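You operate a simulated robot arm through the tools that you are given. There is no shell and no other tool.

You run a simulated robot arm. Do the job below in one go: nothing can be reset, and whatever is moved stays where it is left.

JOB
Set the controls near the top of the wooden bench. At the end: the switch of the teal charger is switched on; the switch of the grey dock is switched on; the blue knob of the black manifold is turned to open; the blue battery is on the white faulty plate; whatever was shut is shut again. Leave all else as you found it, and nothing knocked over.

The check looks at the end state, three seconds after you hand in, the way a careful person would. Anything else that was tipped, shoved, dropped, spilled or broken makes it a failure.

ROBOT AND FRAMES
A 7-joint arm with a two-finger gripper, fixed in place. Base frame: the origin is on the floor under the middle of its stand, x ahead of it, y to its left, z up; the work surface is at about z = 760. Readings come in mm, rad, newtons and seconds.
With the tool pointing down near the work surface it reaches from about 340 to 720 mm from the base axis. Its first joint turns from -1.152 to 1.152 rad. Payload 2.45 kg.
Tool frame: the origin (TCP) lies between the finger pads and is the grasp point; the fingertips stand 26 mm ahead of it; z points along the fingers, y is the line along which they close. The gripper opens to 96 mm; its body begins 69 mm behind the TCP.
Orientation is told as [roll, pitch, yaw] about the base's x, y, z axes, in that order, counted from this pose: with the fingers straight down and closing along the base's y, the tool's x points along the base's -x, its y along +y and its z along -z.

CONTROLS
- The arm moves only by the tool apply_moves. Its argument "steps" is a list of rows, each an object of numbers (a shift or turn left out is 0, a gripper value left out holds the last): "gripper": the opening, from 0 (shut) to 1 (fully open); "x", "y", "z": the shift along the tool's x, y, z in units of 40 mm (1.0 is 40 mm); "wx", "wy", "wz": the turn, a rotation vector about the tool's x, y, z in units of 8 degrees (1.0 is 8 degrees). In form: [{"gripper": .., "x": .., "y": .., "z": .., "wx": .., "wy": .., "wz": ..}, ...]. A call has 1 to 20 rows; each row shifts and turns the commanded pose from where the row before left it, along the tool's axes as they then stand. A call with a number of a shift or a turn outside -1 to 1 is refused whole. A row lasts 0.2 s, in which the tool goes at most 50 mm and 0.15 rad; a call with a longer step from one row to the next is refused whole, and so is a gripper value outside its range. A pose out of reach is approached as far as the arm can. The call stops where the force on the tool passes 40 N (or 10 N more than at its start, if that is more) or the arm is blocked; 0.2 s more then pass. Each finger travels about 50 mm/s and halts on what it meets, pressing with about 39 N; the grip force reading is that of the motor and also rises with nothing between the fingers. The clock runs only during rows and for 0.2 s after the last one: add rows that do not move to give the fingers time. The reply holds the time, the measured pose of the TCP, the force on the tool along the base axes, the opening and the grip force, in the units named above and with some noise, with the torque about the TCP (base axes, N m) and any sound that the robot's microphone picked up.
- Cameras (640 x 400 px; columns grow to the right, rows downward): "scene" is fixed at [179.8, -406.3, 1424]; the picture's right is [0.62, -0.79, 0.00], its down [-0.46, -0.36, -0.81] and it looks along [0.64, 0.50, -0.59] (base axes); focal length 276 px, centre (320, 200). "wrist" rides on the gripper at [82, 3, -98] in the tool frame; the picture's right is [-0.04, 1.00, 0.00], its down [-0.73, -0.03, -0.68] and it looks along [-0.68, -0.03, 0.73] (tool axes); focal length 256 px, centre (320, 200). There is no depth. A picture from a camera that has moved, and an enlarged one, comes with that camera's place and axes in the base frame and with its lens.
- camera(camera): a new picture of that camera. No time passes.
- enlarge(camera, box): a new picture of the part [left, top, right, bottom] of that camera's present view, enlarged. No time passes.
- hand_in(): hands the job in; it is judged then, once.

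Places have to be worked out from the pictures, the camera data and where the tool is seen. Open the gripper and draw the arm clear of the work before you hand the job in, unless the task says otherwise.

The tools are called after "Call:" as name(argument=value, ...) on one line, values as JSON. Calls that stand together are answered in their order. apply_moves: Moves the arm, as the interface text tells. Its arguments: {"type":"object","properties":{"steps":{"type":"array"}},"required":["steps"]} The other tools are called the same way: camera (camera) takes a picture; enlarge (camera, box) takes an enlarged picture of a part of a camera's view; hand_in () hands the job in.

At the start:

```text
time: 0.0
tcp_pos: [413.7, -126.1, 1216.7]
ee_rot: [0.0, 0.0, -0.001]
force: [0.5, -0.4, 0.3]
torque: [0.01, -0.02, 0.01]
finger_gap: 95.9
gripper_force: 0.3
```

scene: 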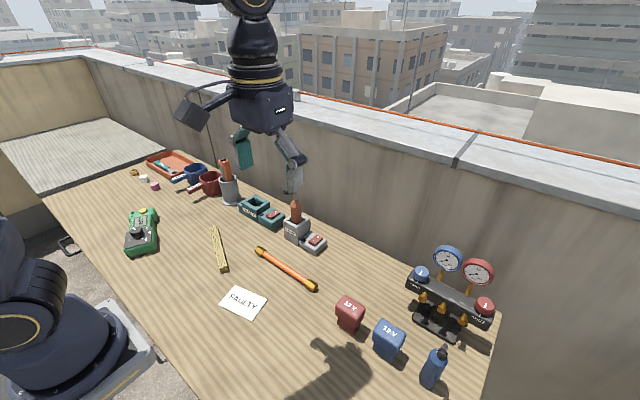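
wrist: 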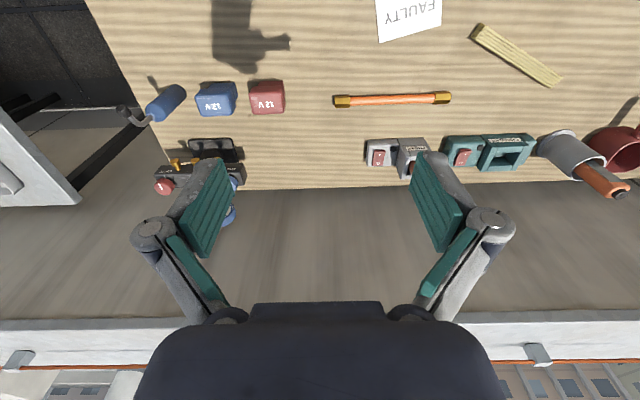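

I start by looking closely at the controls and batteries before moving anything.

Call:
enlarge(camera="scene", box=[220, 180, 340, 260])

Call:
enlarge(camera="scene", box=[390, 230, 510, 350])

Call:
enlarge(camera="scene", box=[200, 270, 460, 400])

Call:
enlarge(camera="wrist", box=[100, 60, 300, 220])

Call:
enlarge(camera="wrist", box=[340, 80, 560, 200])

```text
5.00 times, centred on (280, 220) of scene
camera zoom: at [179.8, -406.3, 1424.0], right [0.62, -0.79, 0.0], down [-0.46, -0.36, -0.81], along [0.64, 0.5, -0.59], focal length 1382 px, centre (520, 100)
```

zoom: 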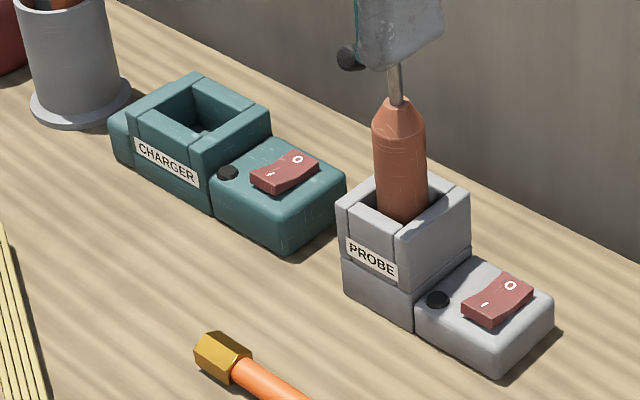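

```text
3.33 times, centred on (450, 290) of scene
camera zoom: at [179.8, -406.3, 1424.0], right [0.62, -0.79, 0.0], down [-0.46, -0.36, -0.81], along [0.64, 0.5, -0.59], focal length 922 px, centre (-113, -100)
```

zoom: 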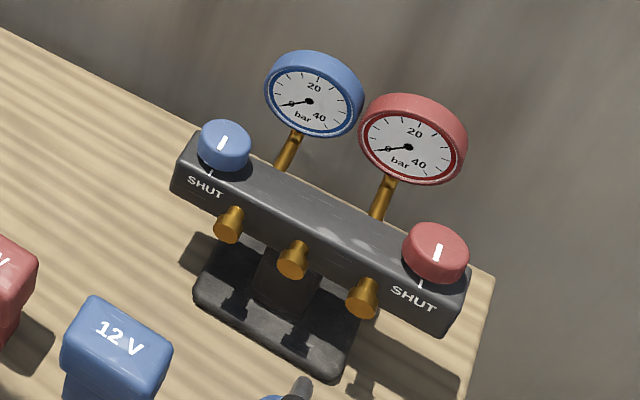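

```text
2.46 times, centred on (330, 335) of scene
camera zoom: at [179.8, -406.3, 1424.0], right [0.62, -0.79, 0.0], down [-0.46, -0.36, -0.81], along [0.64, 0.5, -0.59], focal length 680 px, centre (295, -132)
```

zoom: 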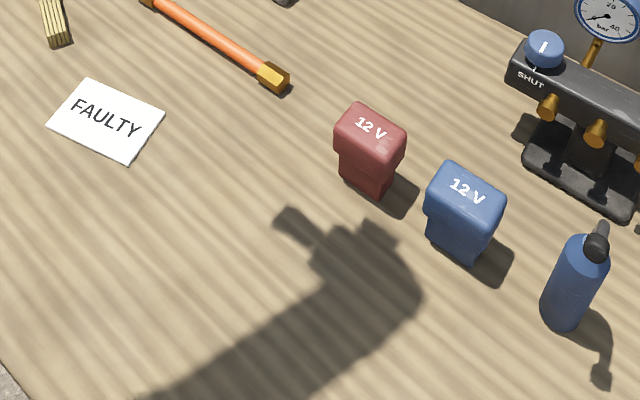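

```text
2.50 times, centred on (200, 140) of wrist
camera zoom: at [331.3, -122.3, 1315.0], right [0.04, 1.0, 0.0], down [0.73, -0.03, 0.68], along [0.68, -0.03, -0.73], focal length 640 px, centre (620, 350)
```

zoom: 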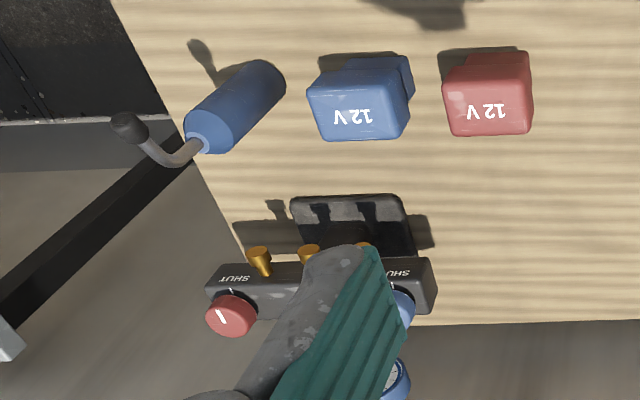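

```text
2.91 times, centred on (450, 140) of wrist
camera zoom: at [331.3, -122.3, 1315.0], right [0.04, 1.0, 0.0], down [0.73, -0.03, 0.68], along [0.68, -0.03, -0.73], focal length 745 px, centre (-58, 374)
```

zoom: 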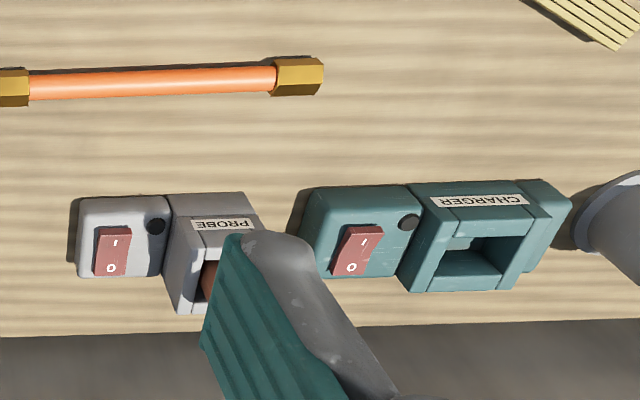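

The switches appear at about (681, 4, 795) for the dock and (681, 198, 805) for the charger. The blue knob is near (672, -328, 890), the blue battery top near (522, -330, 845) and the plate near (405, 32). I'll move high up towards the manifold for a closer look.

Call:
apply_moves(steps=[{"gripper": 1, "x": -0.2, "y": -0.85, "z": 0.3}, {"x": -0.2, "y": -0.85, "z": 0.3}, {"x": -0.2, "y": -0.85, "z": 0.3}, {"x": -0.2, "y": -0.85, "z": 0.3}, {"x": -0.2, "y": -0.85, "z": 0.3}, {"x": -0.2, "y": -0.85, "z": 0.3}, {"x": 0, "y": 0, "z": 0}])

```text
time: 1.6
tcp_pos: [462.8, -329.2, 1143.7]
ee_rot: [0.0, 0.001, 0.0]
force: [0.4, 0.7, -0.2]
torque: [-0.01, 0.0, -0.02]
finger_gap: 95.9
gripper_force: 0.1
```

The arm reached the target with no contact. Now I take pictures from here.

Call:
camera(camera="wrist")

Call:
camera(camera="scene")

Call:
enlarge(camera="wrist", box=[200, 0, 440, 150])

```text
taken
camera wrist: at [380.7, -325.5, 1243.3], right [0.04, 1.0, 0.0], down [0.73, -0.03, 0.68], along [0.68, -0.03, -0.73], focal length 256 px, centre (320, 200)
```

wrist: 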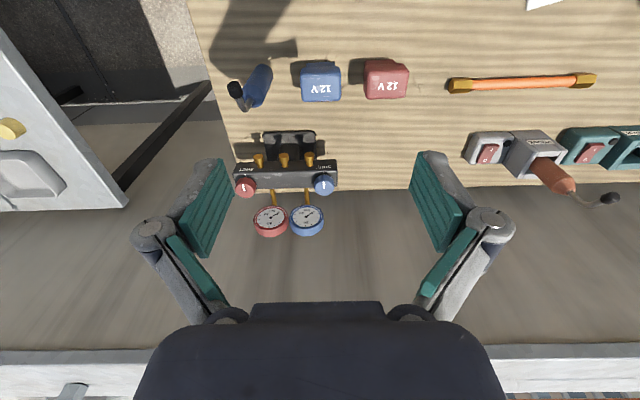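

```text
taken
```

scene: 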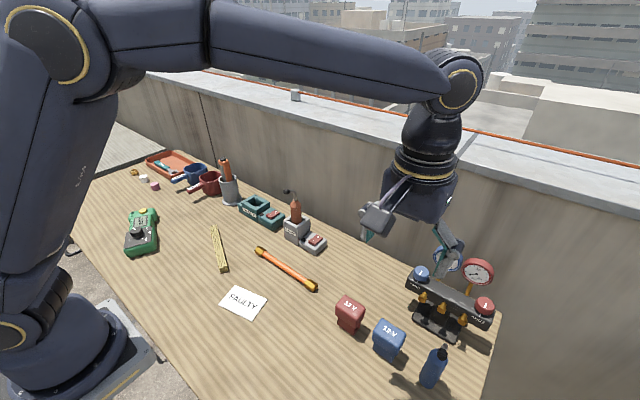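

```text
2.67 times, centred on (320, 75) of wrist
camera zoom: at [380.7, -325.5, 1243.3], right [0.04, 1.0, 0.0], down [0.73, -0.03, 0.68], along [0.68, -0.03, -0.73], focal length 683 px, centre (320, 533)
```

zoom: 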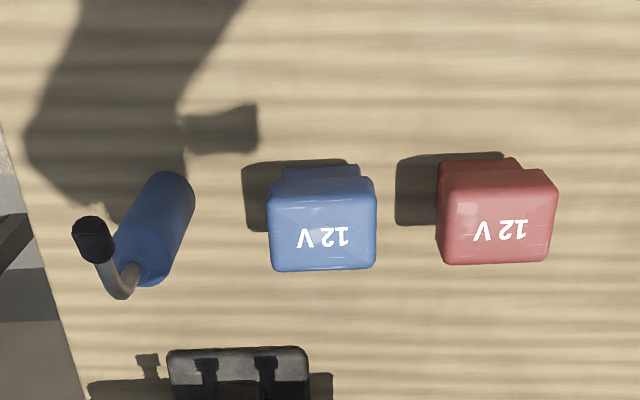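

Call:
enlarge(camera="wrist", box=[225, 120, 345, 240])

Call:
enlarge(camera="wrist", box=[290, 160, 350, 200])

Call:
enlarge(camera="scene", box=[395, 250, 455, 290])

```text
3.33 times, centred on (285, 180) of wrist
camera zoom: at [380.7, -325.5, 1243.3], right [0.04, 1.0, 0.0], down [0.73, -0.03, 0.68], along [0.68, -0.03, -0.73], focal length 853 px, centre (437, 267)
```

zoom: 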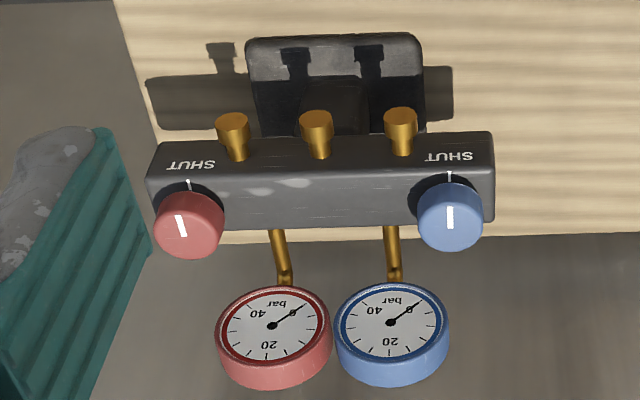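

```text
10.00 times, centred on (320, 180) of wrist
camera zoom: at [380.7, -325.5, 1243.3], right [0.04, 1.0, 0.0], down [0.73, -0.03, 0.68], along [0.68, -0.03, -0.73], focal length 2560 px, centre (320, 400)
```

zoom: 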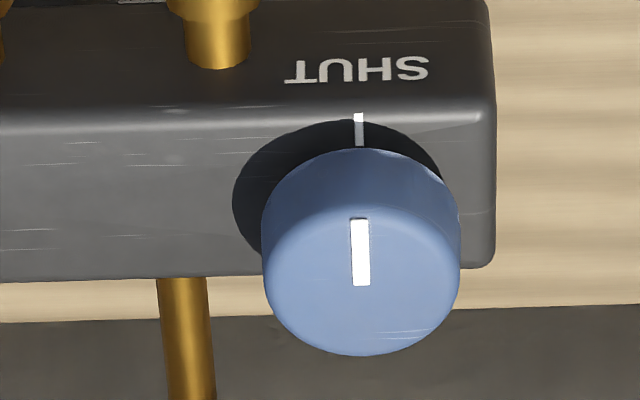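

```text
10.00 times, centred on (425, 270) of scene
camera zoom: at [179.8, -406.3, 1424.0], right [0.62, -0.79, 0.0], down [-0.46, -0.36, -0.81], along [0.64, 0.5, -0.59], focal length 2764 px, centre (-730, -500)
```

zoom: 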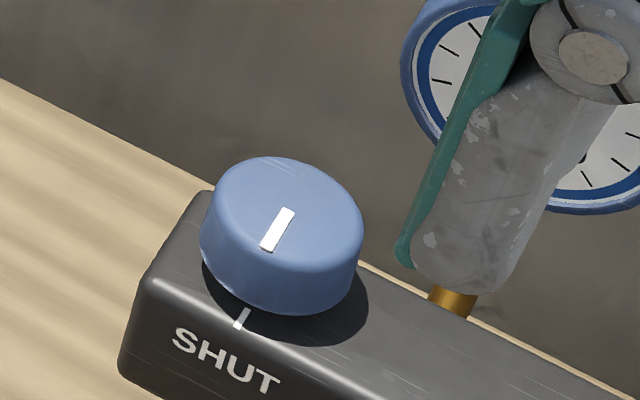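

The knob top is at about (658, -331, 914), with a vertical axis, a diameter of about 33 mm, and its pointer at the SHUT mark towards -x. I'll move above it at a safe height to check the reach and centring.

Call:
apply_moves(steps=[{"x": -0.8, "z": 0.4}, {"x": -0.8, "z": 0.5}, {"x": -0.8, "z": 0.5}, {"x": -0.8, "z": 0.5}, {"x": -0.8, "z": 0.5}, {"x": -0.8, "z": 0.5}, {"y": -0.05}, {"x": 0}])

```text
time: 3.4
tcp_pos: [633.0, -318.0, 1023.1]
ee_rot: [0.001, 0.0, -0.001]
force: [0.5, -0.3, 0.6]
torque: [-0.01, 0.0, -0.02]
finger_gap: 95.9
gripper_force: 0.0
out of reach, approached as far as the arm can: row 6
```

The tool-down reach ends at about 708 mm radius at this height. I take a new picture to refine where the knob is.

Call:
camera(camera="wrist")

Call:
camera(camera="scene")

```text
taken
camera wrist: at [551.0, -315.3, 1121.7], right [0.04, 1.0, 0.0], down [0.73, -0.03, 0.68], along [0.68, -0.03, -0.73], focal length 256 px, centre (320, 200)
```

wrist: 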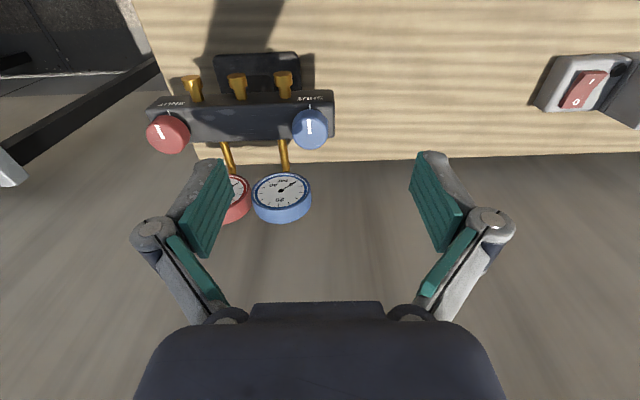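

```text
taken
```

scene: 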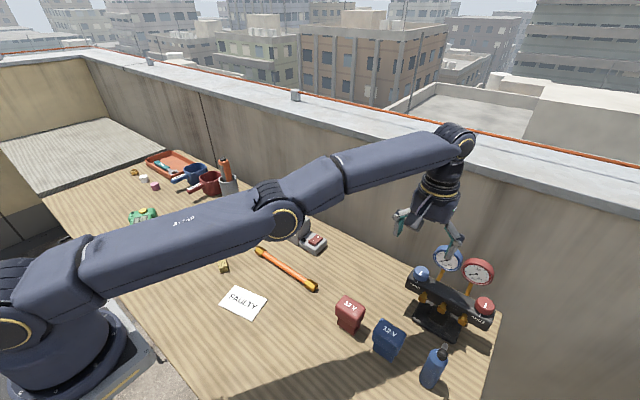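

Call:
enlarge(camera="wrist", box=[220, 80, 380, 180])

Call:
enlarge(camera="wrist", box=[520, 40, 640, 120])

Call:
enlarge(camera="scene", box=[380, 200, 500, 350])

```text
4.00 times, centred on (300, 130) of wrist
camera zoom: at [551.0, -315.3, 1121.7], right [0.04, 1.0, 0.0], down [0.73, -0.03, 0.68], along [0.68, -0.03, -0.73], focal length 1024 px, centre (400, 480)
```

zoom: 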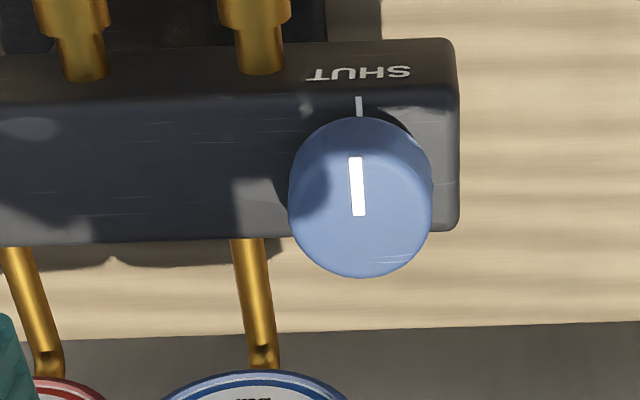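

```text
5.00 times, centred on (580, 80) of wrist
camera zoom: at [551.0, -315.3, 1121.7], right [0.04, 1.0, 0.0], down [0.73, -0.03, 0.68], along [0.68, -0.03, -0.73], focal length 1280 px, centre (-980, 800)
```

zoom: 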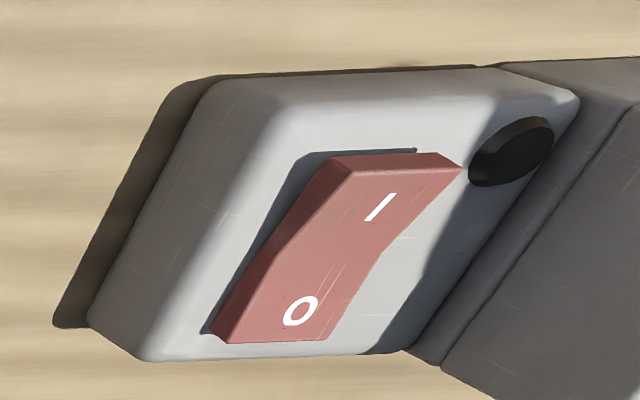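

```text
2.67 times, centred on (440, 275) of scene
camera zoom: at [179.8, -406.3, 1424.0], right [0.62, -0.79, 0.0], down [-0.46, -0.36, -0.81], along [0.64, 0.5, -0.59], focal length 737 px, centre (0, 0)
```

zoom: 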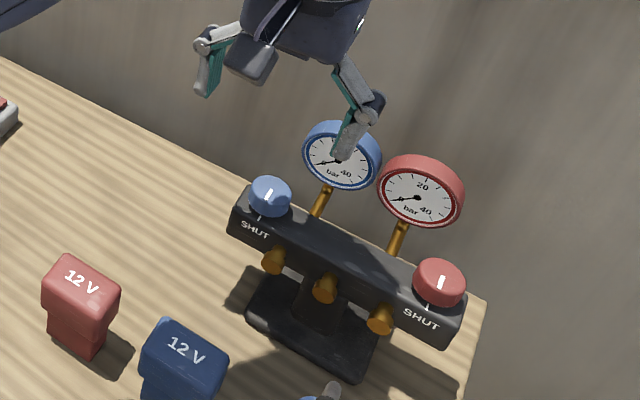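

Re-triangulating puts the knob top at about (673, -330, 894). That is 750 mm radius, so the gripper has to lean outward to reach it. I'll back off slightly, close to about 53 mm, yaw -48° and lean the fingers outward by about 22° at this safe height.

Call:
apply_moves(steps=[{"x": 0.8, "gripper": 0.55}, {"x": 0.5}, {"wz": 1}, {"wz": 1}, {"wz": 1}, {"wz": 1}, {"wz": 1}, {"wz": 1}, {"wy": -0.92}, {"wy": -0.92}, {"wy": -0.92}, {"x": 0}])

```text
time: 6.0
tcp_pos: [680.8, -383.8, 1047.1]
ee_rot: [-0.001, -0.387, -0.837]
force: [-0.6, -0.4, -0.5]
torque: [0.01, 0.0, 0.03]
finger_gap: 53.0
gripper_force: 0.2
out of reach, approached as far as the arm can: row 1, 2, 9, 10, 11
```

The orientation is as planned but the position moved outward, to about (681, -384, 1047). I check with pictures before going on.

Call:
camera(camera="scene")

Call:
camera(camera="wrist")

```text
taken
```

scene: 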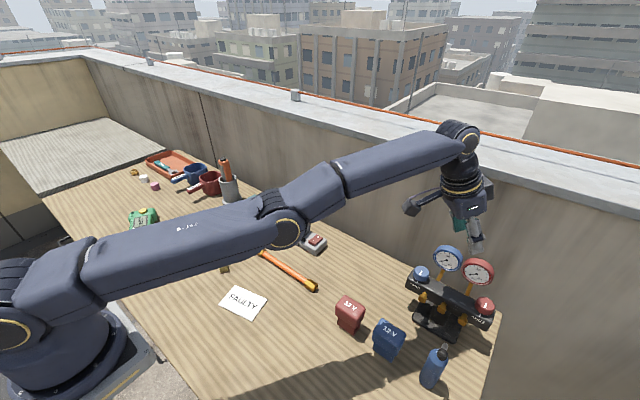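

```text
taken
camera wrist: at [607.5, -298.2, 1108.6], right [0.77, 0.64, 0.01], down [0.26, -0.33, 0.91], along [0.59, -0.69, -0.43], focal length 256 px, centre (320, 200)
```

wrist: 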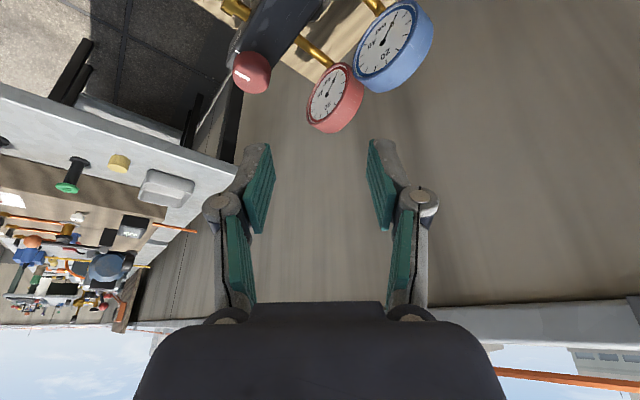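

The arm looks nearly stretched, so I test how it responds to a small upward and backward shift.

Call:
apply_moves(steps=[{"x": 0.5}, {"x": 0}])

```text
time: 6.6
tcp_pos: [681.5, -382.5, 1045.0]
ee_rot: [0.0, -0.384, -0.837]
force: [0.4, -0.8, -0.1]
torque: [-0.02, 0.0, -0.01]
finger_gap: 52.8
gripper_force: 0.1
out of reach, approached as far as the arm can: row 1
```

The shift had almost no effect, so the solver seems stuck near the straight-elbow configuration. I undo the shift and lean to see whether the arm returns to the commanded tool-down pose.

Call:
apply_moves(steps=[{"x": -0.5}, {"wy": 0.92}, {"wy": 0.92}, {"wy": 0.92}, {"x": 0}])

```text
time: 7.8
tcp_pos: [623.9, -329.1, 1037.3]
ee_rot: [-0.002, 0.002, -0.839]
force: [-0.1, 0.1, 0.2]
torque: [0.03, 0.0, -0.01]
finger_gap: 53.0
gripper_force: 0.0
out of reach, approached as far as the arm can: row 1, 2, 3, 4
```

The arm is at (624, -329, 1037) with the tool down again. I pull it back radially by about 120 mm and slightly up, to get the elbow clearly bent.

Call:
apply_moves(steps=[{"x": 0.9, "y": -0.33, "z": -0.2}, {"x": 0.9, "y": -0.33, "z": -0.2}, {"x": 0.9, "y": -0.33, "z": -0.2}, {"x": 0}])

Call:
camera(camera="scene")

```text
time: 8.8
tcp_pos: [610.9, -328.0, 1074.6]
ee_rot: [0.0, 0.002, -0.838]
force: [-0.2, 0.5, 0.0]
torque: [0.01, 0.0, 0.0]
finger_gap: 52.8
gripper_force: 0.1
out of reach, approached as far as the arm can: row 1, 2, 3
```

```text
taken
```

scene: 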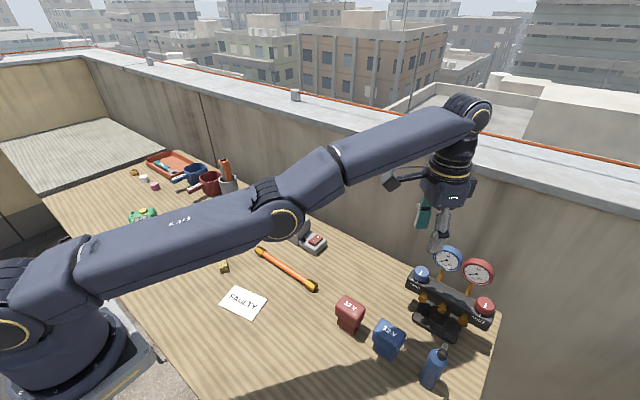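

The arm only rose; the elbow is past straight and stuck at its limit. I push outward and downward a little, staying above z = 1000 and clear of the gauges, so the elbow bends the right way again.

Call:
apply_moves(steps=[{"x": -0.6, "y": 0.22, "z": 0.4}, {"x": -0.6, "y": 0.22, "z": 0.4}, {"x": -0.3, "y": 0.11, "z": 0.5}, {"z": 0.4}, {"x": 0}])

```text
time: 10.0
tcp_pos: [627.2, -333.1, 996.0]
ee_rot: [-0.001, 0.002, -0.838]
force: [-0.3, -0.3, -0.6]
torque: [0.04, 0.0, 0.02]
finger_gap: 52.7
gripper_force: 0.1
out of reach, approached as far as the arm can: row 1, 2, 3
```

Row 4 was within reach, so I try to retract radially in smaller steps and see whether it tracks.

Call:
apply_moves(steps=[{"x": 0.3, "y": -0.11, "z": 0.1}, {"x": 0.5, "y": -0.18}, {"x": 0.7, "y": -0.25}, {"x": 0.9, "y": -0.33}, {"x": 0}])

Call:
camera(camera="scene")

```text
time: 11.2
tcp_pos: [622.7, -338.3, 1005.6]
ee_rot: [0.0, 0.002, -0.838]
force: [-1.9, 1.3, 0.5]
torque: [0.02, 0.0, -0.01]
finger_gap: 52.9
gripper_force: 0.0
out of reach, approached as far as the arm can: row 1, 2, 3, 4
```

```text
taken
```

scene: 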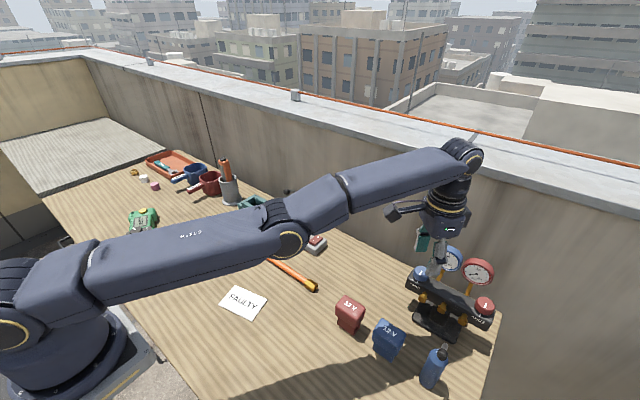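

The retraction is still blocked: the elbow is on the wrong side of its maximum extension. I'll swing to open space near y = -160, where nothing is below, extend outward to the limit and then descend, so that the elbow folds the right way.

Call:
apply_moves(steps=[{"x": 0.32, "y": 0.73}, {"x": 0.34, "y": 0.72}, {"x": 0.36, "y": 0.71}, {"x": 0.38, "y": 0.7}, {"x": 0.4, "y": 0.69}, {"x": 0.41, "y": 0.68}, {"x": 0}])

```text
time: 12.8
tcp_pos: [699.9, -167.2, 1007.1]
ee_rot: [-0.001, 0.0, -0.837]
force: [-0.2, 0.0, 0.7]
torque: [0.03, -0.02, -0.01]
finger_gap: 52.5
gripper_force: 0.1
out of reach, approached as far as the arm can: row 1, 2, 4
```

Now at (700, -167, 1007). I nudge outward to full extension, then go straight down about 120 mm over empty bench so the elbow folds, then try to retract.

Call:
apply_moves(steps=[{"x": -0.4, "y": 0.28, "z": 0.3}, {"x": -0.2, "y": 0.14, "z": 0.7}, {"z": 1}, {"z": 1}, {"z": 0.8}, {"x": 0}])

```text
time: 14.2
tcp_pos: [707.1, -165.3, 850.6]
ee_rot: [0.0, 0.001, -0.838]
force: [-0.4, -0.2, -0.9]
torque: [-0.01, 0.01, 0.01]
finger_gap: 52.9
gripper_force: 0.1
out of reach, approached as far as the arm can: row 1, 2, 5
```

Call:
apply_moves(steps=[{"x": 0.4, "y": -0.28, "z": -0.2}, {"x": 0.4, "y": -0.28, "z": -0.1}, {"x": 0.4, "y": -0.28}, {"x": 0}])

Call:
camera(camera="scene")

```text
time: 15.2
tcp_pos: [705.2, -167.8, 860.9]
ee_rot: [0.0, 0.002, -0.838]
force: [-0.3, 0.5, -1.0]
torque: [0.01, 0.0, 0.0]
finger_gap: 52.8
gripper_force: 0.0
out of reach, approached as far as the arm can: row 1, 2, 3
```

```text
taken
```

scene: 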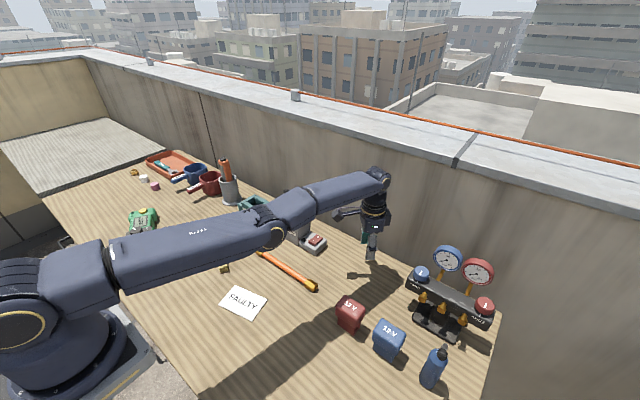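

The arm is still on the wrong side of full extension. I'll repeatedly press outward while rising and then descending over this empty area, then retract with a downward component, so the elbow crosses over into its normal bend.

Call:
apply_moves(steps=[{"x": -0.5, "y": 0.35, "z": -0.7}, {"x": -0.5, "y": 0.35, "z": -0.7}, {"x": -0.6, "y": 0.42}, {"x": -0.6, "y": 0.42}, {"x": -0.6, "y": 0.42}, {"x": -0.5, "y": 0.35, "z": 0.8}, {"x": -0.5, "y": 0.35, "z": 0.8}, {"x": 0.1, "y": -0.07, "z": 0.9}, {"x": 0.3, "y": -0.21, "z": 0.4}, {"x": 0.5, "y": -0.35, "z": 0}, {"x": 0}])

```text
time: 17.6
tcp_pos: [700.3, -163.0, 815.5]
ee_rot: [0.0, 0.0, -0.838]
force: [0.0, 0.4, -0.7]
torque: [0.01, -0.01, 0.01]
finger_gap: 53.1
gripper_force: 0.1
out of reach, approached as far as the arm can: row 1, 2, 3, 4, 5, 6, 7, 9, 10
```

I estimate the elbow is bent about 13° the wrong way and has to be carried through full extension. I'll raise to about 880, align the yaw with the arm, press outward to full extension, and then swing the hand inward about the wrist axis, which also folds the elbow in its normal direction.

Call:
apply_moves(steps=[{"z": -0.9, "wz": -0.88}, {"z": -0.8, "wz": -0.88}, {"wz": -0.88}, {"wz": -0.88}, {"wz": -0.88}, {"x": -0.6}, {"x": -0.6}, {"x": -0.6}, {"x": -0.6}, {"x": 0.9, "z": 0.19, "wy": 1}, {"x": 0.9, "z": 0.19, "wy": 1}, {"x": 0.9, "z": 0.19, "wy": 1}, {"x": 0}])

```text
time: 20.4
tcp_pos: [618.4, -145.7, 874.6]
ee_rot: [0.002, 0.427, -0.223]
force: [-1.2, 0.3, 0.2]
torque: [0.0, 0.01, 0.03]
finger_gap: 52.7
gripper_force: 0.0
out of reach, approached as far as the arm can: row 1, 6, 7, 8, 9, 10, 11, 12
```

Call:
apply_moves(steps=[{"x": 0.09, "z": 0.04}, {"x": 0.18, "z": 0.08}, {"x": 0.27, "z": 0.12}, {"x": 0.36, "z": 0.17}, {"x": 0.45, "z": 0.21}, {"x": 0}])

Call:
camera(camera="scene")

```text
time: 21.8
tcp_pos: [620.7, -145.7, 873.8]
ee_rot: [-0.001, 0.421, -0.223]
force: [-0.5, 0.1, -0.1]
torque: [0.0, -0.03, 0.01]
finger_gap: 52.8
gripper_force: 0.1
out of reach, approached as far as the arm can: row 1, 2, 3, 4, 5
```

```text
taken
```

scene: 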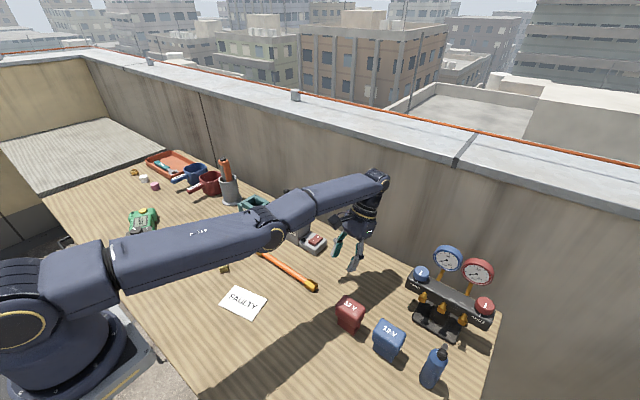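

The elbow is still locked straight. I'll keep swinging the hand inward about the wrist axis, at safe height, to about 55°. That also shares motion into the elbow fold, and it shifts slightly left away from the red battery.

Call:
apply_moves(steps=[{"y": 0.6, "wz": -0.3}, {"y": 0.6, "wz": -0.3}, {"y": 0.6, "wz": -0.3}, {"x": 1.0, "z": 0.19, "wy": 1}, {"x": 1.0, "z": 0.19, "wy": 1}, {"x": 1.0, "z": 0.19, "wy": 1}, {"x": 1.0, "z": 0.19, "wy": 1}, {"x": 0}])

Call:
camera(camera="scene")

```text
time: 23.6
tcp_pos: [506.9, -63.9, 940.3]
ee_rot: [0.092, 0.975, -0.03]
force: [-0.8, -0.6, 1.1]
torque: [-0.01, 0.03, 0.01]
finger_gap: 52.8
gripper_force: 0.0
out of reach, approached as far as the arm can: row 3, 4
```

```text
taken
```

scene: 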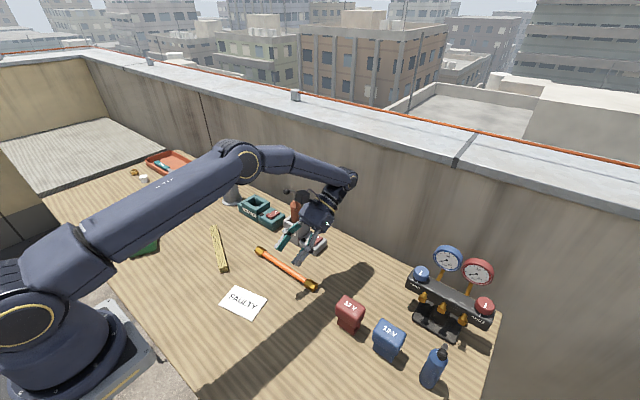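

The elbow is now folded normally, and the lock is gone. I swing the hand back to tool-down with the TCP roughly in place.

Call:
apply_moves(steps=[{"wy": -1, "z": -0.3}, {"wy": -1, "z": -0.3}, {"wy": -1, "z": -0.3}, {"wy": -1}, {"wy": -1}, {"wy": -1}, {"wy": -0.98}, {"x": 0}])

```text
time: 25.4
tcp_pos: [532.7, -69.0, 962.7]
ee_rot: [0.051, -0.002, -0.106]
force: [0.2, -0.1, 0.7]
torque: [0.04, -0.01, 0.01]
finger_gap: 52.6
gripper_force: 0.0
```

Tool-down again at (533, -69, 963). I straighten roll and yaw, close the gripper for pressing, and look at the switches and the fingertips.

Call:
apply_moves(steps=[{"wz": -0.76, "wx": 0.36, "gripper": 0}, {"y": 0.6}, {"y": 0.9}, {"x": 0}, {"x": 0}])

Call:
camera(camera="wrist")

Call:
camera(camera="scene")

```text
time: 26.6
tcp_pos: [531.2, -6.9, 963.4]
ee_rot: [-0.001, -0.005, -0.001]
force: [0.6, 0.0, -0.2]
torque: [0.02, 0.0, 0.01]
finger_gap: 0.0
gripper_force: 28.6
```

```text
taken
camera wrist: at [449.1, -4.2, 1061.5], right [0.04, 1.0, 0.0], down [0.73, -0.03, 0.68], along [0.68, -0.03, -0.73], focal length 256 px, centre (320, 200)
```

wrist: 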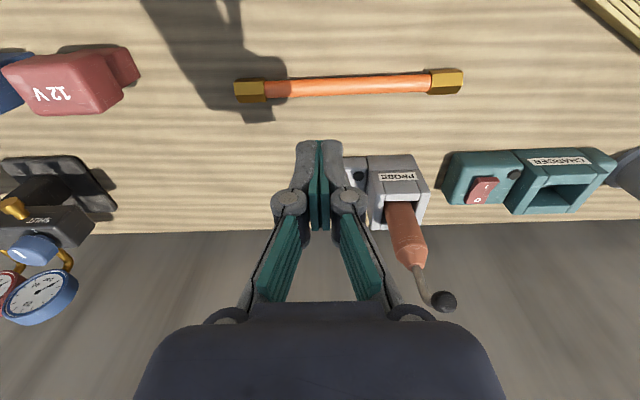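

```text
taken
```

scene: 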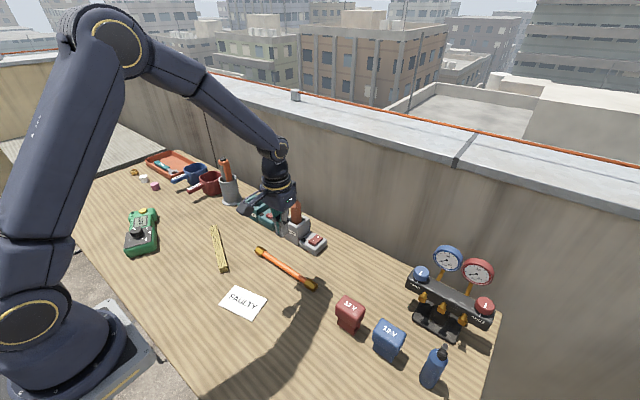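

Now I enlarge the dock and charger from here to fix the rocker ends and the probe's lean.

Call:
enlarge(camera="wrist", box=[270, 120, 470, 320])

Call:
enlarge(camera="wrist", box=[420, 130, 640, 230])

Call:
enlarge(camera="scene", box=[220, 130, 340, 260])

```text
2.00 times, centred on (370, 220) of wrist
camera zoom: at [449.1, -4.2, 1061.5], right [0.04, 1.0, 0.0], down [0.73, -0.03, 0.68], along [0.68, -0.03, -0.73], focal length 512 px, centre (220, 160)
```

zoom: 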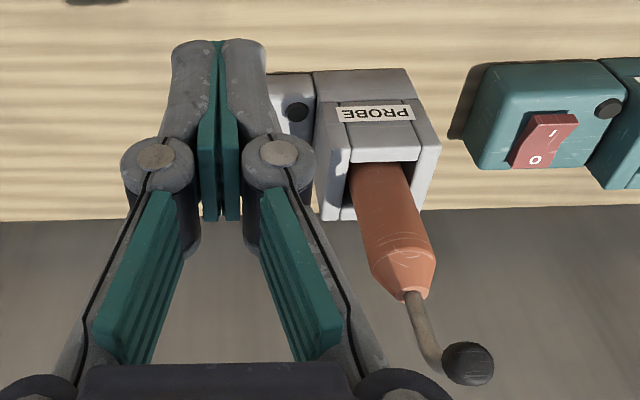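

```text
2.91 times, centred on (530, 180) of wrist
camera zoom: at [449.1, -4.2, 1061.5], right [0.04, 1.0, 0.0], down [0.73, -0.03, 0.68], along [0.68, -0.03, -0.73], focal length 745 px, centre (-291, 258)
```

zoom: 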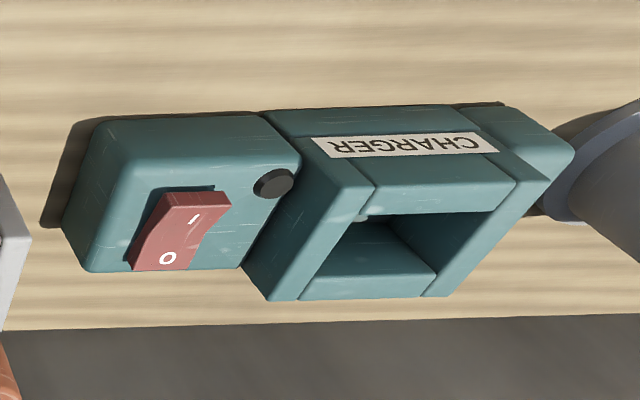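

```text
3.08 times, centred on (280, 195) of scene
camera zoom: at [179.8, -406.3, 1424.0], right [0.62, -0.79, 0.0], down [-0.46, -0.36, -0.81], along [0.64, 0.5, -0.59], focal length 851 px, centre (443, 215)
```

zoom: 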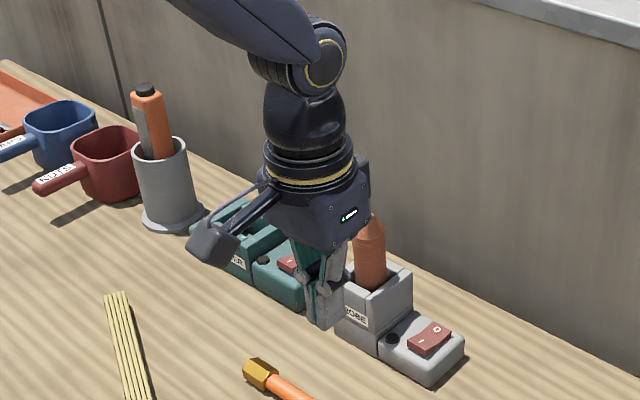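

The probe handle stands at about (684, 86), clear of the press point. The dock rocker is centred near (681, 4), with its raised I end near (668, 3, 803). I move the closed fingertips to hover about 15 mm above the I end.

Call:
apply_moves(steps=[{"x": -0.85, "y": 0.1, "z": 0.2}, {"x": -0.85, "y": 0.1, "z": 0.3}, {"x": -0.85, "y": 0.06, "z": 0.4}, {"x": -0.82, "z": 0.5}, {"z": 0.8}, {"z": 0.6}, {"x": 0}])

Call:
camera(camera="wrist")

Call:
enlarge(camera="wrist", box=[270, 100, 390, 220])

Call:
enlarge(camera="scene", box=[270, 190, 350, 260])

```text
time: 28.2
tcp_pos: [666.7, 0.9, 849.9]
ee_rot: [-0.001, -0.003, -0.001]
force: [0.4, -0.5, 0.1]
torque: [-0.01, 0.03, 0.01]
finger_gap: 0.0
gripper_force: 28.1
```

```text
taken
camera wrist: at [585.0, 5.1, 948.8], right [0.04, 1.0, 0.0], down [0.73, -0.03, 0.68], along [0.68, -0.03, -0.73], focal length 256 px, centre (320, 200)
```

wrist: 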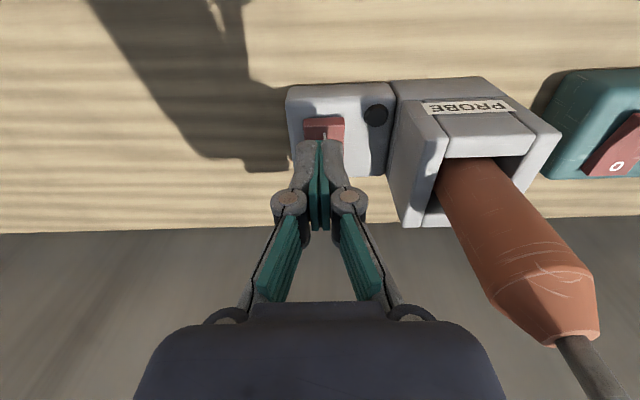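

```text
3.33 times, centred on (330, 160) of wrist
camera zoom: at [585.0, 5.1, 948.8], right [0.04, 1.0, 0.0], down [0.73, -0.03, 0.68], along [0.68, -0.03, -0.73], focal length 853 px, centre (287, 333)
```

zoom: 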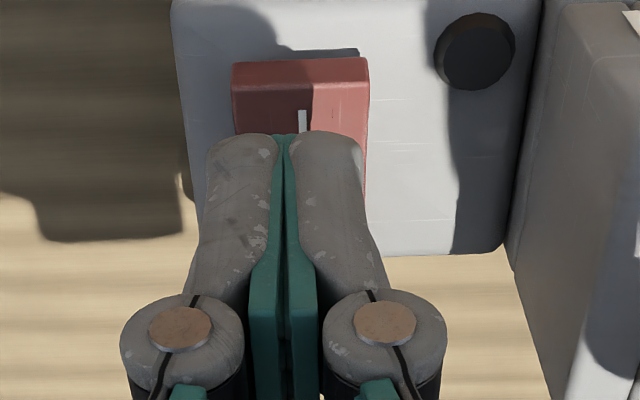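

```text
5.71 times, centred on (310, 225) of scene
camera zoom: at [179.8, -406.3, 1424.0], right [0.62, -0.79, 0.0], down [-0.46, -0.36, -0.81], along [0.64, 0.5, -0.59], focal length 1580 px, centre (377, 57)
```

zoom: 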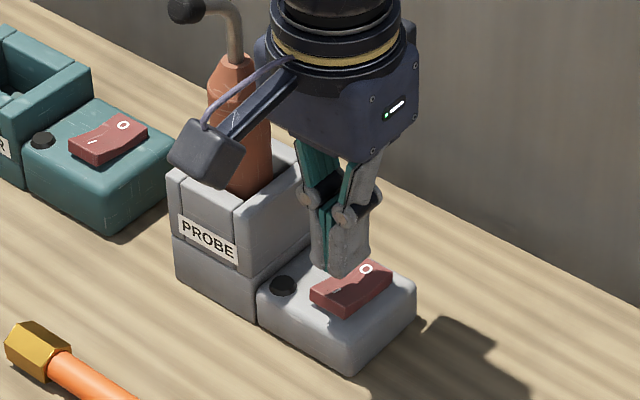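

The fingertips sit right above the I half, with the rocker centred at y≈4.5 and its I edge at x≈659. I shift slightly, then press down in small steps.

Call:
apply_moves(steps=[{"x": 0.05, "y": 0.08, "z": 0.15}, {"z": 0.15}, {"z": 0.1}, {"z": 0.05}, {"z": 0.05}, {"z": 0.05}, {"x": 0}])

```text
time: 29.8
tcp_pos: [665.5, 4.8, 828.7]
ee_rot: [0.0, -0.003, 0.001]
force: [0.0, -0.1, 0.1]
torque: [-0.01, 0.0, -0.02]
finger_gap: 0.0
gripper_force: 28.3
```

No contact yet with the tip at about z = 803. I continue down in 2 mm steps.

Call:
apply_moves(steps=[{"z": 0.05}, {"z": 0.05}, {"z": 0.05}, {"z": 0.05}, {"x": 0}])

Call:
enlarge(camera="wrist", box=[270, 80, 390, 200])

Call:
enlarge(camera="scene", box=[270, 190, 350, 260])

```text
time: 30.9
tcp_pos: [665.5, 4.2, 824.4]
ee_rot: [0.0, -0.002, -0.001]
force: [-6.0, -0.9, 11.0]
torque: [0.02, 0.04, 0.02]
finger_gap: 6.1
gripper_force: 27.8
stopped in row 5: the force on the tool passed its limit at 42 N (the readings are from after the stop); the commanded pose is now the measured one
```

```text
3.33 times, centred on (330, 140) of wrist
camera zoom: at [583.2, 7.8, 923.3], right [0.04, 1.0, 0.0], down [0.73, -0.03, 0.68], along [0.68, -0.03, -0.73], focal length 853 px, centre (287, 400)
```

zoom: 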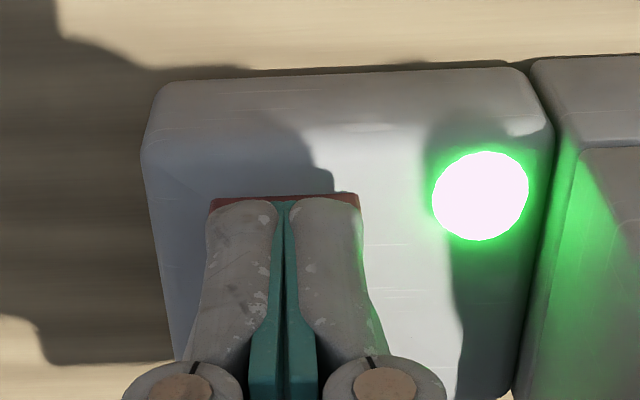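

```text
5.71 times, centred on (310, 225) of scene
camera zoom: at [179.4, -406.3, 1424.0], right [0.62, -0.79, 0.0], down [-0.46, -0.36, -0.81], along [0.64, 0.5, -0.59], focal length 1580 px, centre (377, 57)
```

zoom: 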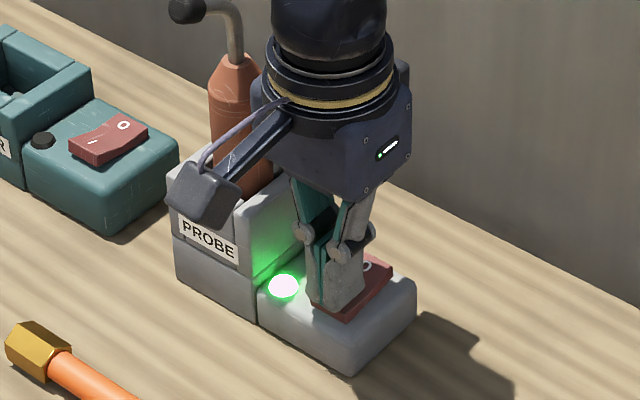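

The lamp lit green, so the dock switch is on. I lift straight up, then check that the dock hasn't moved.

Call:
apply_moves(steps=[{"z": -0.2}, {"z": -0.6}, {"z": -0.9}, {"z": -0.9}, {"x": 0.5}, {"x": 0}])

Call:
enlarge(camera="scene", box=[220, 180, 340, 260])

Call:
camera(camera="wrist")

```text
time: 32.3
tcp_pos: [645.2, 3.5, 928.5]
ee_rot: [0.001, -0.003, -0.002]
force: [0.0, 0.9, -0.6]
torque: [0.01, 0.02, 0.01]
finger_gap: 0.0
gripper_force: 28.6
```

```text
5.00 times, centred on (280, 220) of scene
camera zoom: at [179.8, -406.3, 1424.0], right [0.62, -0.79, 0.0], down [-0.46, -0.36, -0.81], along [0.64, 0.5, -0.59], focal length 1382 px, centre (520, 100)
```

zoom: 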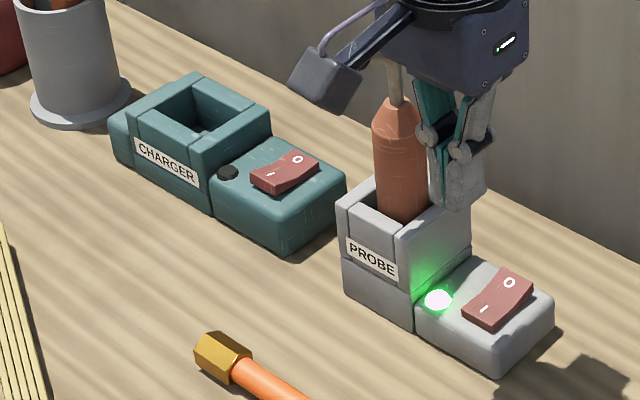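

```text
taken
camera wrist: at [562.6, 8.0, 1027.1], right [0.04, 1.0, 0.0], down [0.73, -0.03, 0.68], along [0.68, -0.03, -0.73], focal length 256 px, centre (320, 200)
```

wrist: 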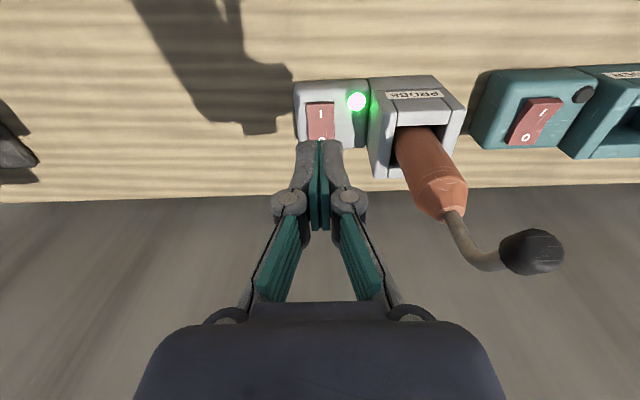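

The dock is unmoved and on. Now I retreat inward, pass around the probe to y≈202, lean the fingers outward 14° to keep reach margin, and hover over the charger's I end near (669, 203, 805).

Call:
apply_moves(steps=[{"x": 0.8}, {"x": 0.8}, {"x": 0.8}, {"y": 0.83}, {"y": 0.83}, {"y": 0.83}, {"y": 0.83}, {"y": 0.83}, {"y": 0.81}, {"wy": -0.875}, {"wy": -0.875}, {"x": -0.946, "z": 0.236}, {"x": -0.946, "z": 0.236}, {"x": -0.9, "z": 0.225}, {"x": 0.2, "z": 0.8}, {"x": 0.2, "z": 0.8}, {"x": 0}])

Call:
camera(camera="wrist")

Call:
enlarge(camera="wrist", box=[260, 80, 380, 200])

Call:
enlarge(camera="scene", box=[220, 150, 320, 250])

```text
time: 35.9
tcp_pos: [665.7, 202.8, 860.9]
ee_rot: [0.001, -0.248, -0.001]
force: [-0.2, 0.7, 0.4]
torque: [0.02, 0.02, 0.0]
finger_gap: 0.0
gripper_force: 28.1
```

```text
taken
camera wrist: at [561.2, 206.1, 937.4], right [0.04, 1.0, 0.01], down [0.54, -0.03, 0.84], along [0.84, -0.03, -0.55], focal length 256 px, centre (320, 200)
```

wrist: 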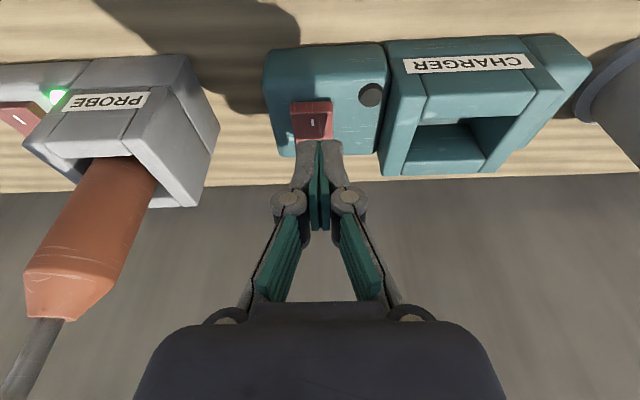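

```text
3.33 times, centred on (320, 140) of wrist
camera zoom: at [561.2, 206.1, 937.4], right [0.04, 1.0, 0.01], down [0.54, -0.03, 0.84], along [0.84, -0.03, -0.55], focal length 853 px, centre (320, 400)
```

zoom: 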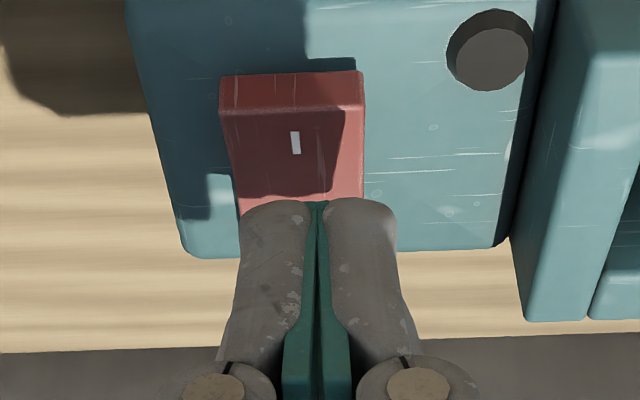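

```text
4.00 times, centred on (270, 200) of scene
camera zoom: at [179.8, -406.3, 1424.0], right [0.62, -0.79, 0.0], down [-0.46, -0.36, -0.81], along [0.64, 0.5, -0.59], focal length 1106 px, centre (520, 200)
```

zoom: 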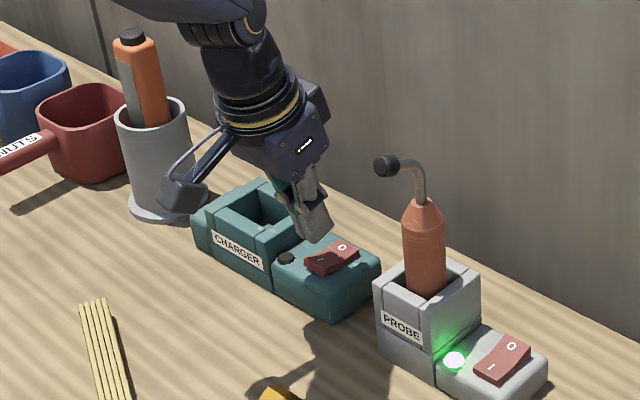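

The charger's rocker is centred at y≈198 and its I edge is at x≈664, while my fingertips are at y≈203. I correct by -4.5 mm in y and +6 mm in x, lower most of the way, and then press in 2 mm steps.

Call:
apply_moves(steps=[{"x": -0.1455, "y": -0.11, "z": 0.036}, {"x": 0.06, "z": 0.24}, {"x": 0.06, "z": 0.24}, {"x": 0.012, "z": 0.0485}, {"x": 0.012, "z": 0.0485}, {"x": 0.012, "z": 0.0485}, {"x": 0.012, "z": 0.0485}, {"x": 0}])

Call:
enlarge(camera="wrist", box=[260, 80, 380, 200])

```text
time: 37.7
tcp_pos: [669.0, 198.6, 835.3]
ee_rot: [0.005, -0.249, -0.002]
force: [-7.0, -2.2, 12.5]
torque: [-0.06, 0.24, 0.02]
finger_gap: 5.8
gripper_force: 28.6
```

```text
3.33 times, centred on (320, 140) of wrist
camera zoom: at [566.8, 201.8, 911.2], right [0.04, 1.0, 0.01], down [0.54, -0.03, 0.84], along [0.84, -0.03, -0.54], focal length 853 px, centre (320, 400)
```

zoom: 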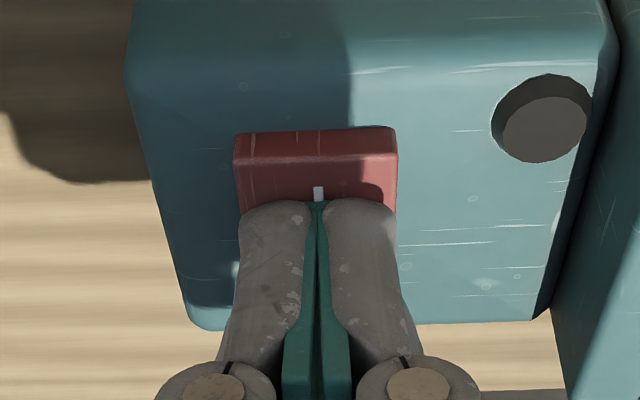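

There was contact at 12 N, but it's close to the rocker's middle and the lamp is still off. I lift a little, move 7 mm back towards the I edge and press again.

Call:
apply_moves(steps=[{"x": -0.036, "z": -0.146}, {"x": -0.036, "z": -0.146}, {"x": 0.17, "z": -0.042}, {"x": 0.036, "z": 0.146}, {"x": 0.024, "z": 0.097}, {"x": 0.012, "z": 0.0485}, {"x": 0.012, "z": 0.0485}, {"x": 0.012, "z": 0.0485}, {"x": 0.012, "z": 0.0485}, {"x": 0}])

Call:
enlarge(camera="wrist", box=[260, 80, 380, 200])

```text
time: 39.6
tcp_pos: [665.2, 198.0, 834.3]
ee_rot: [0.003, -0.252, -0.002]
force: [-6.6, -1.8, 12.5]
torque: [-0.11, 0.24, 0.0]
finger_gap: 6.1
gripper_force: 28.6
stopped in row 9: the force on the tool passed its limit at 44 N (the readings are from after the stop); the commanded pose is now the measured one
```

```text
3.33 times, centred on (320, 140) of wrist
camera zoom: at [560.6, 202.0, 910.1], right [0.04, 1.0, 0.01], down [0.54, -0.03, 0.84], along [0.84, -0.03, -0.54], focal length 853 px, centre (320, 400)
```

zoom: 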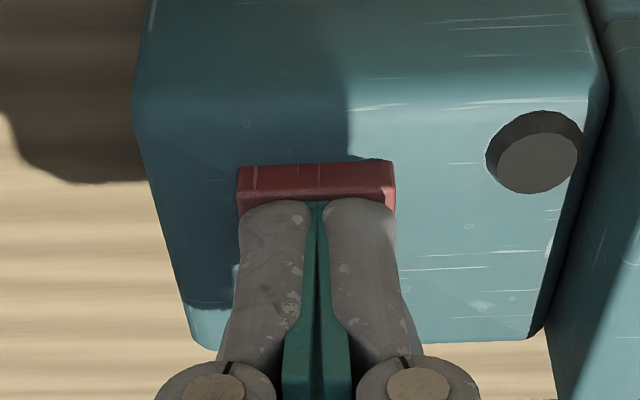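

44 N did not toggle it, so the lean probably puts the contact too near the pivot. I lift, straighten the tool to vertical (which worked on the dock), and look.

Call:
apply_moves(steps=[{"x": -0.06, "z": -0.24}, {"x": -0.12, "z": -0.48}, {"wy": 0.9}, {"wy": 0.9}, {"x": 0}])

Call:
enlarge(camera="wrist", box=[260, 80, 400, 200])

Call:
enlarge(camera="scene", box=[220, 170, 320, 250])

```text
time: 40.8
tcp_pos: [665.6, 198.0, 863.7]
ee_rot: [0.001, 0.001, -0.001]
force: [0.1, -0.4, 0.7]
torque: [0.02, 0.01, 0.01]
finger_gap: 0.0
gripper_force: 28.6
```

```text
3.33 times, centred on (330, 140) of wrist
camera zoom: at [582.8, 201.4, 962.4], right [0.04, 1.0, 0.0], down [0.73, -0.03, 0.68], along [0.68, -0.03, -0.73], focal length 853 px, centre (287, 400)
```

zoom: 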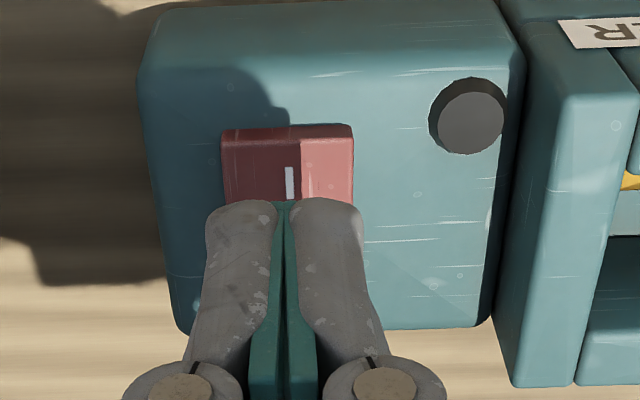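

```text
5.00 times, centred on (270, 210) of scene
camera zoom: at [179.8, -406.3, 1424.0], right [0.62, -0.79, 0.0], down [-0.46, -0.36, -0.81], along [0.64, 0.5, -0.59], focal length 1382 px, centre (570, 150)
```

zoom: 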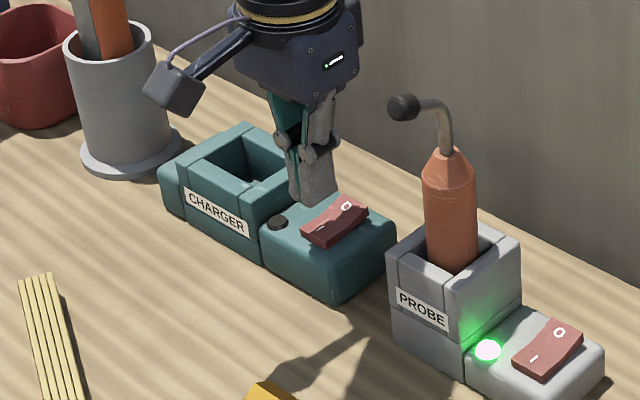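

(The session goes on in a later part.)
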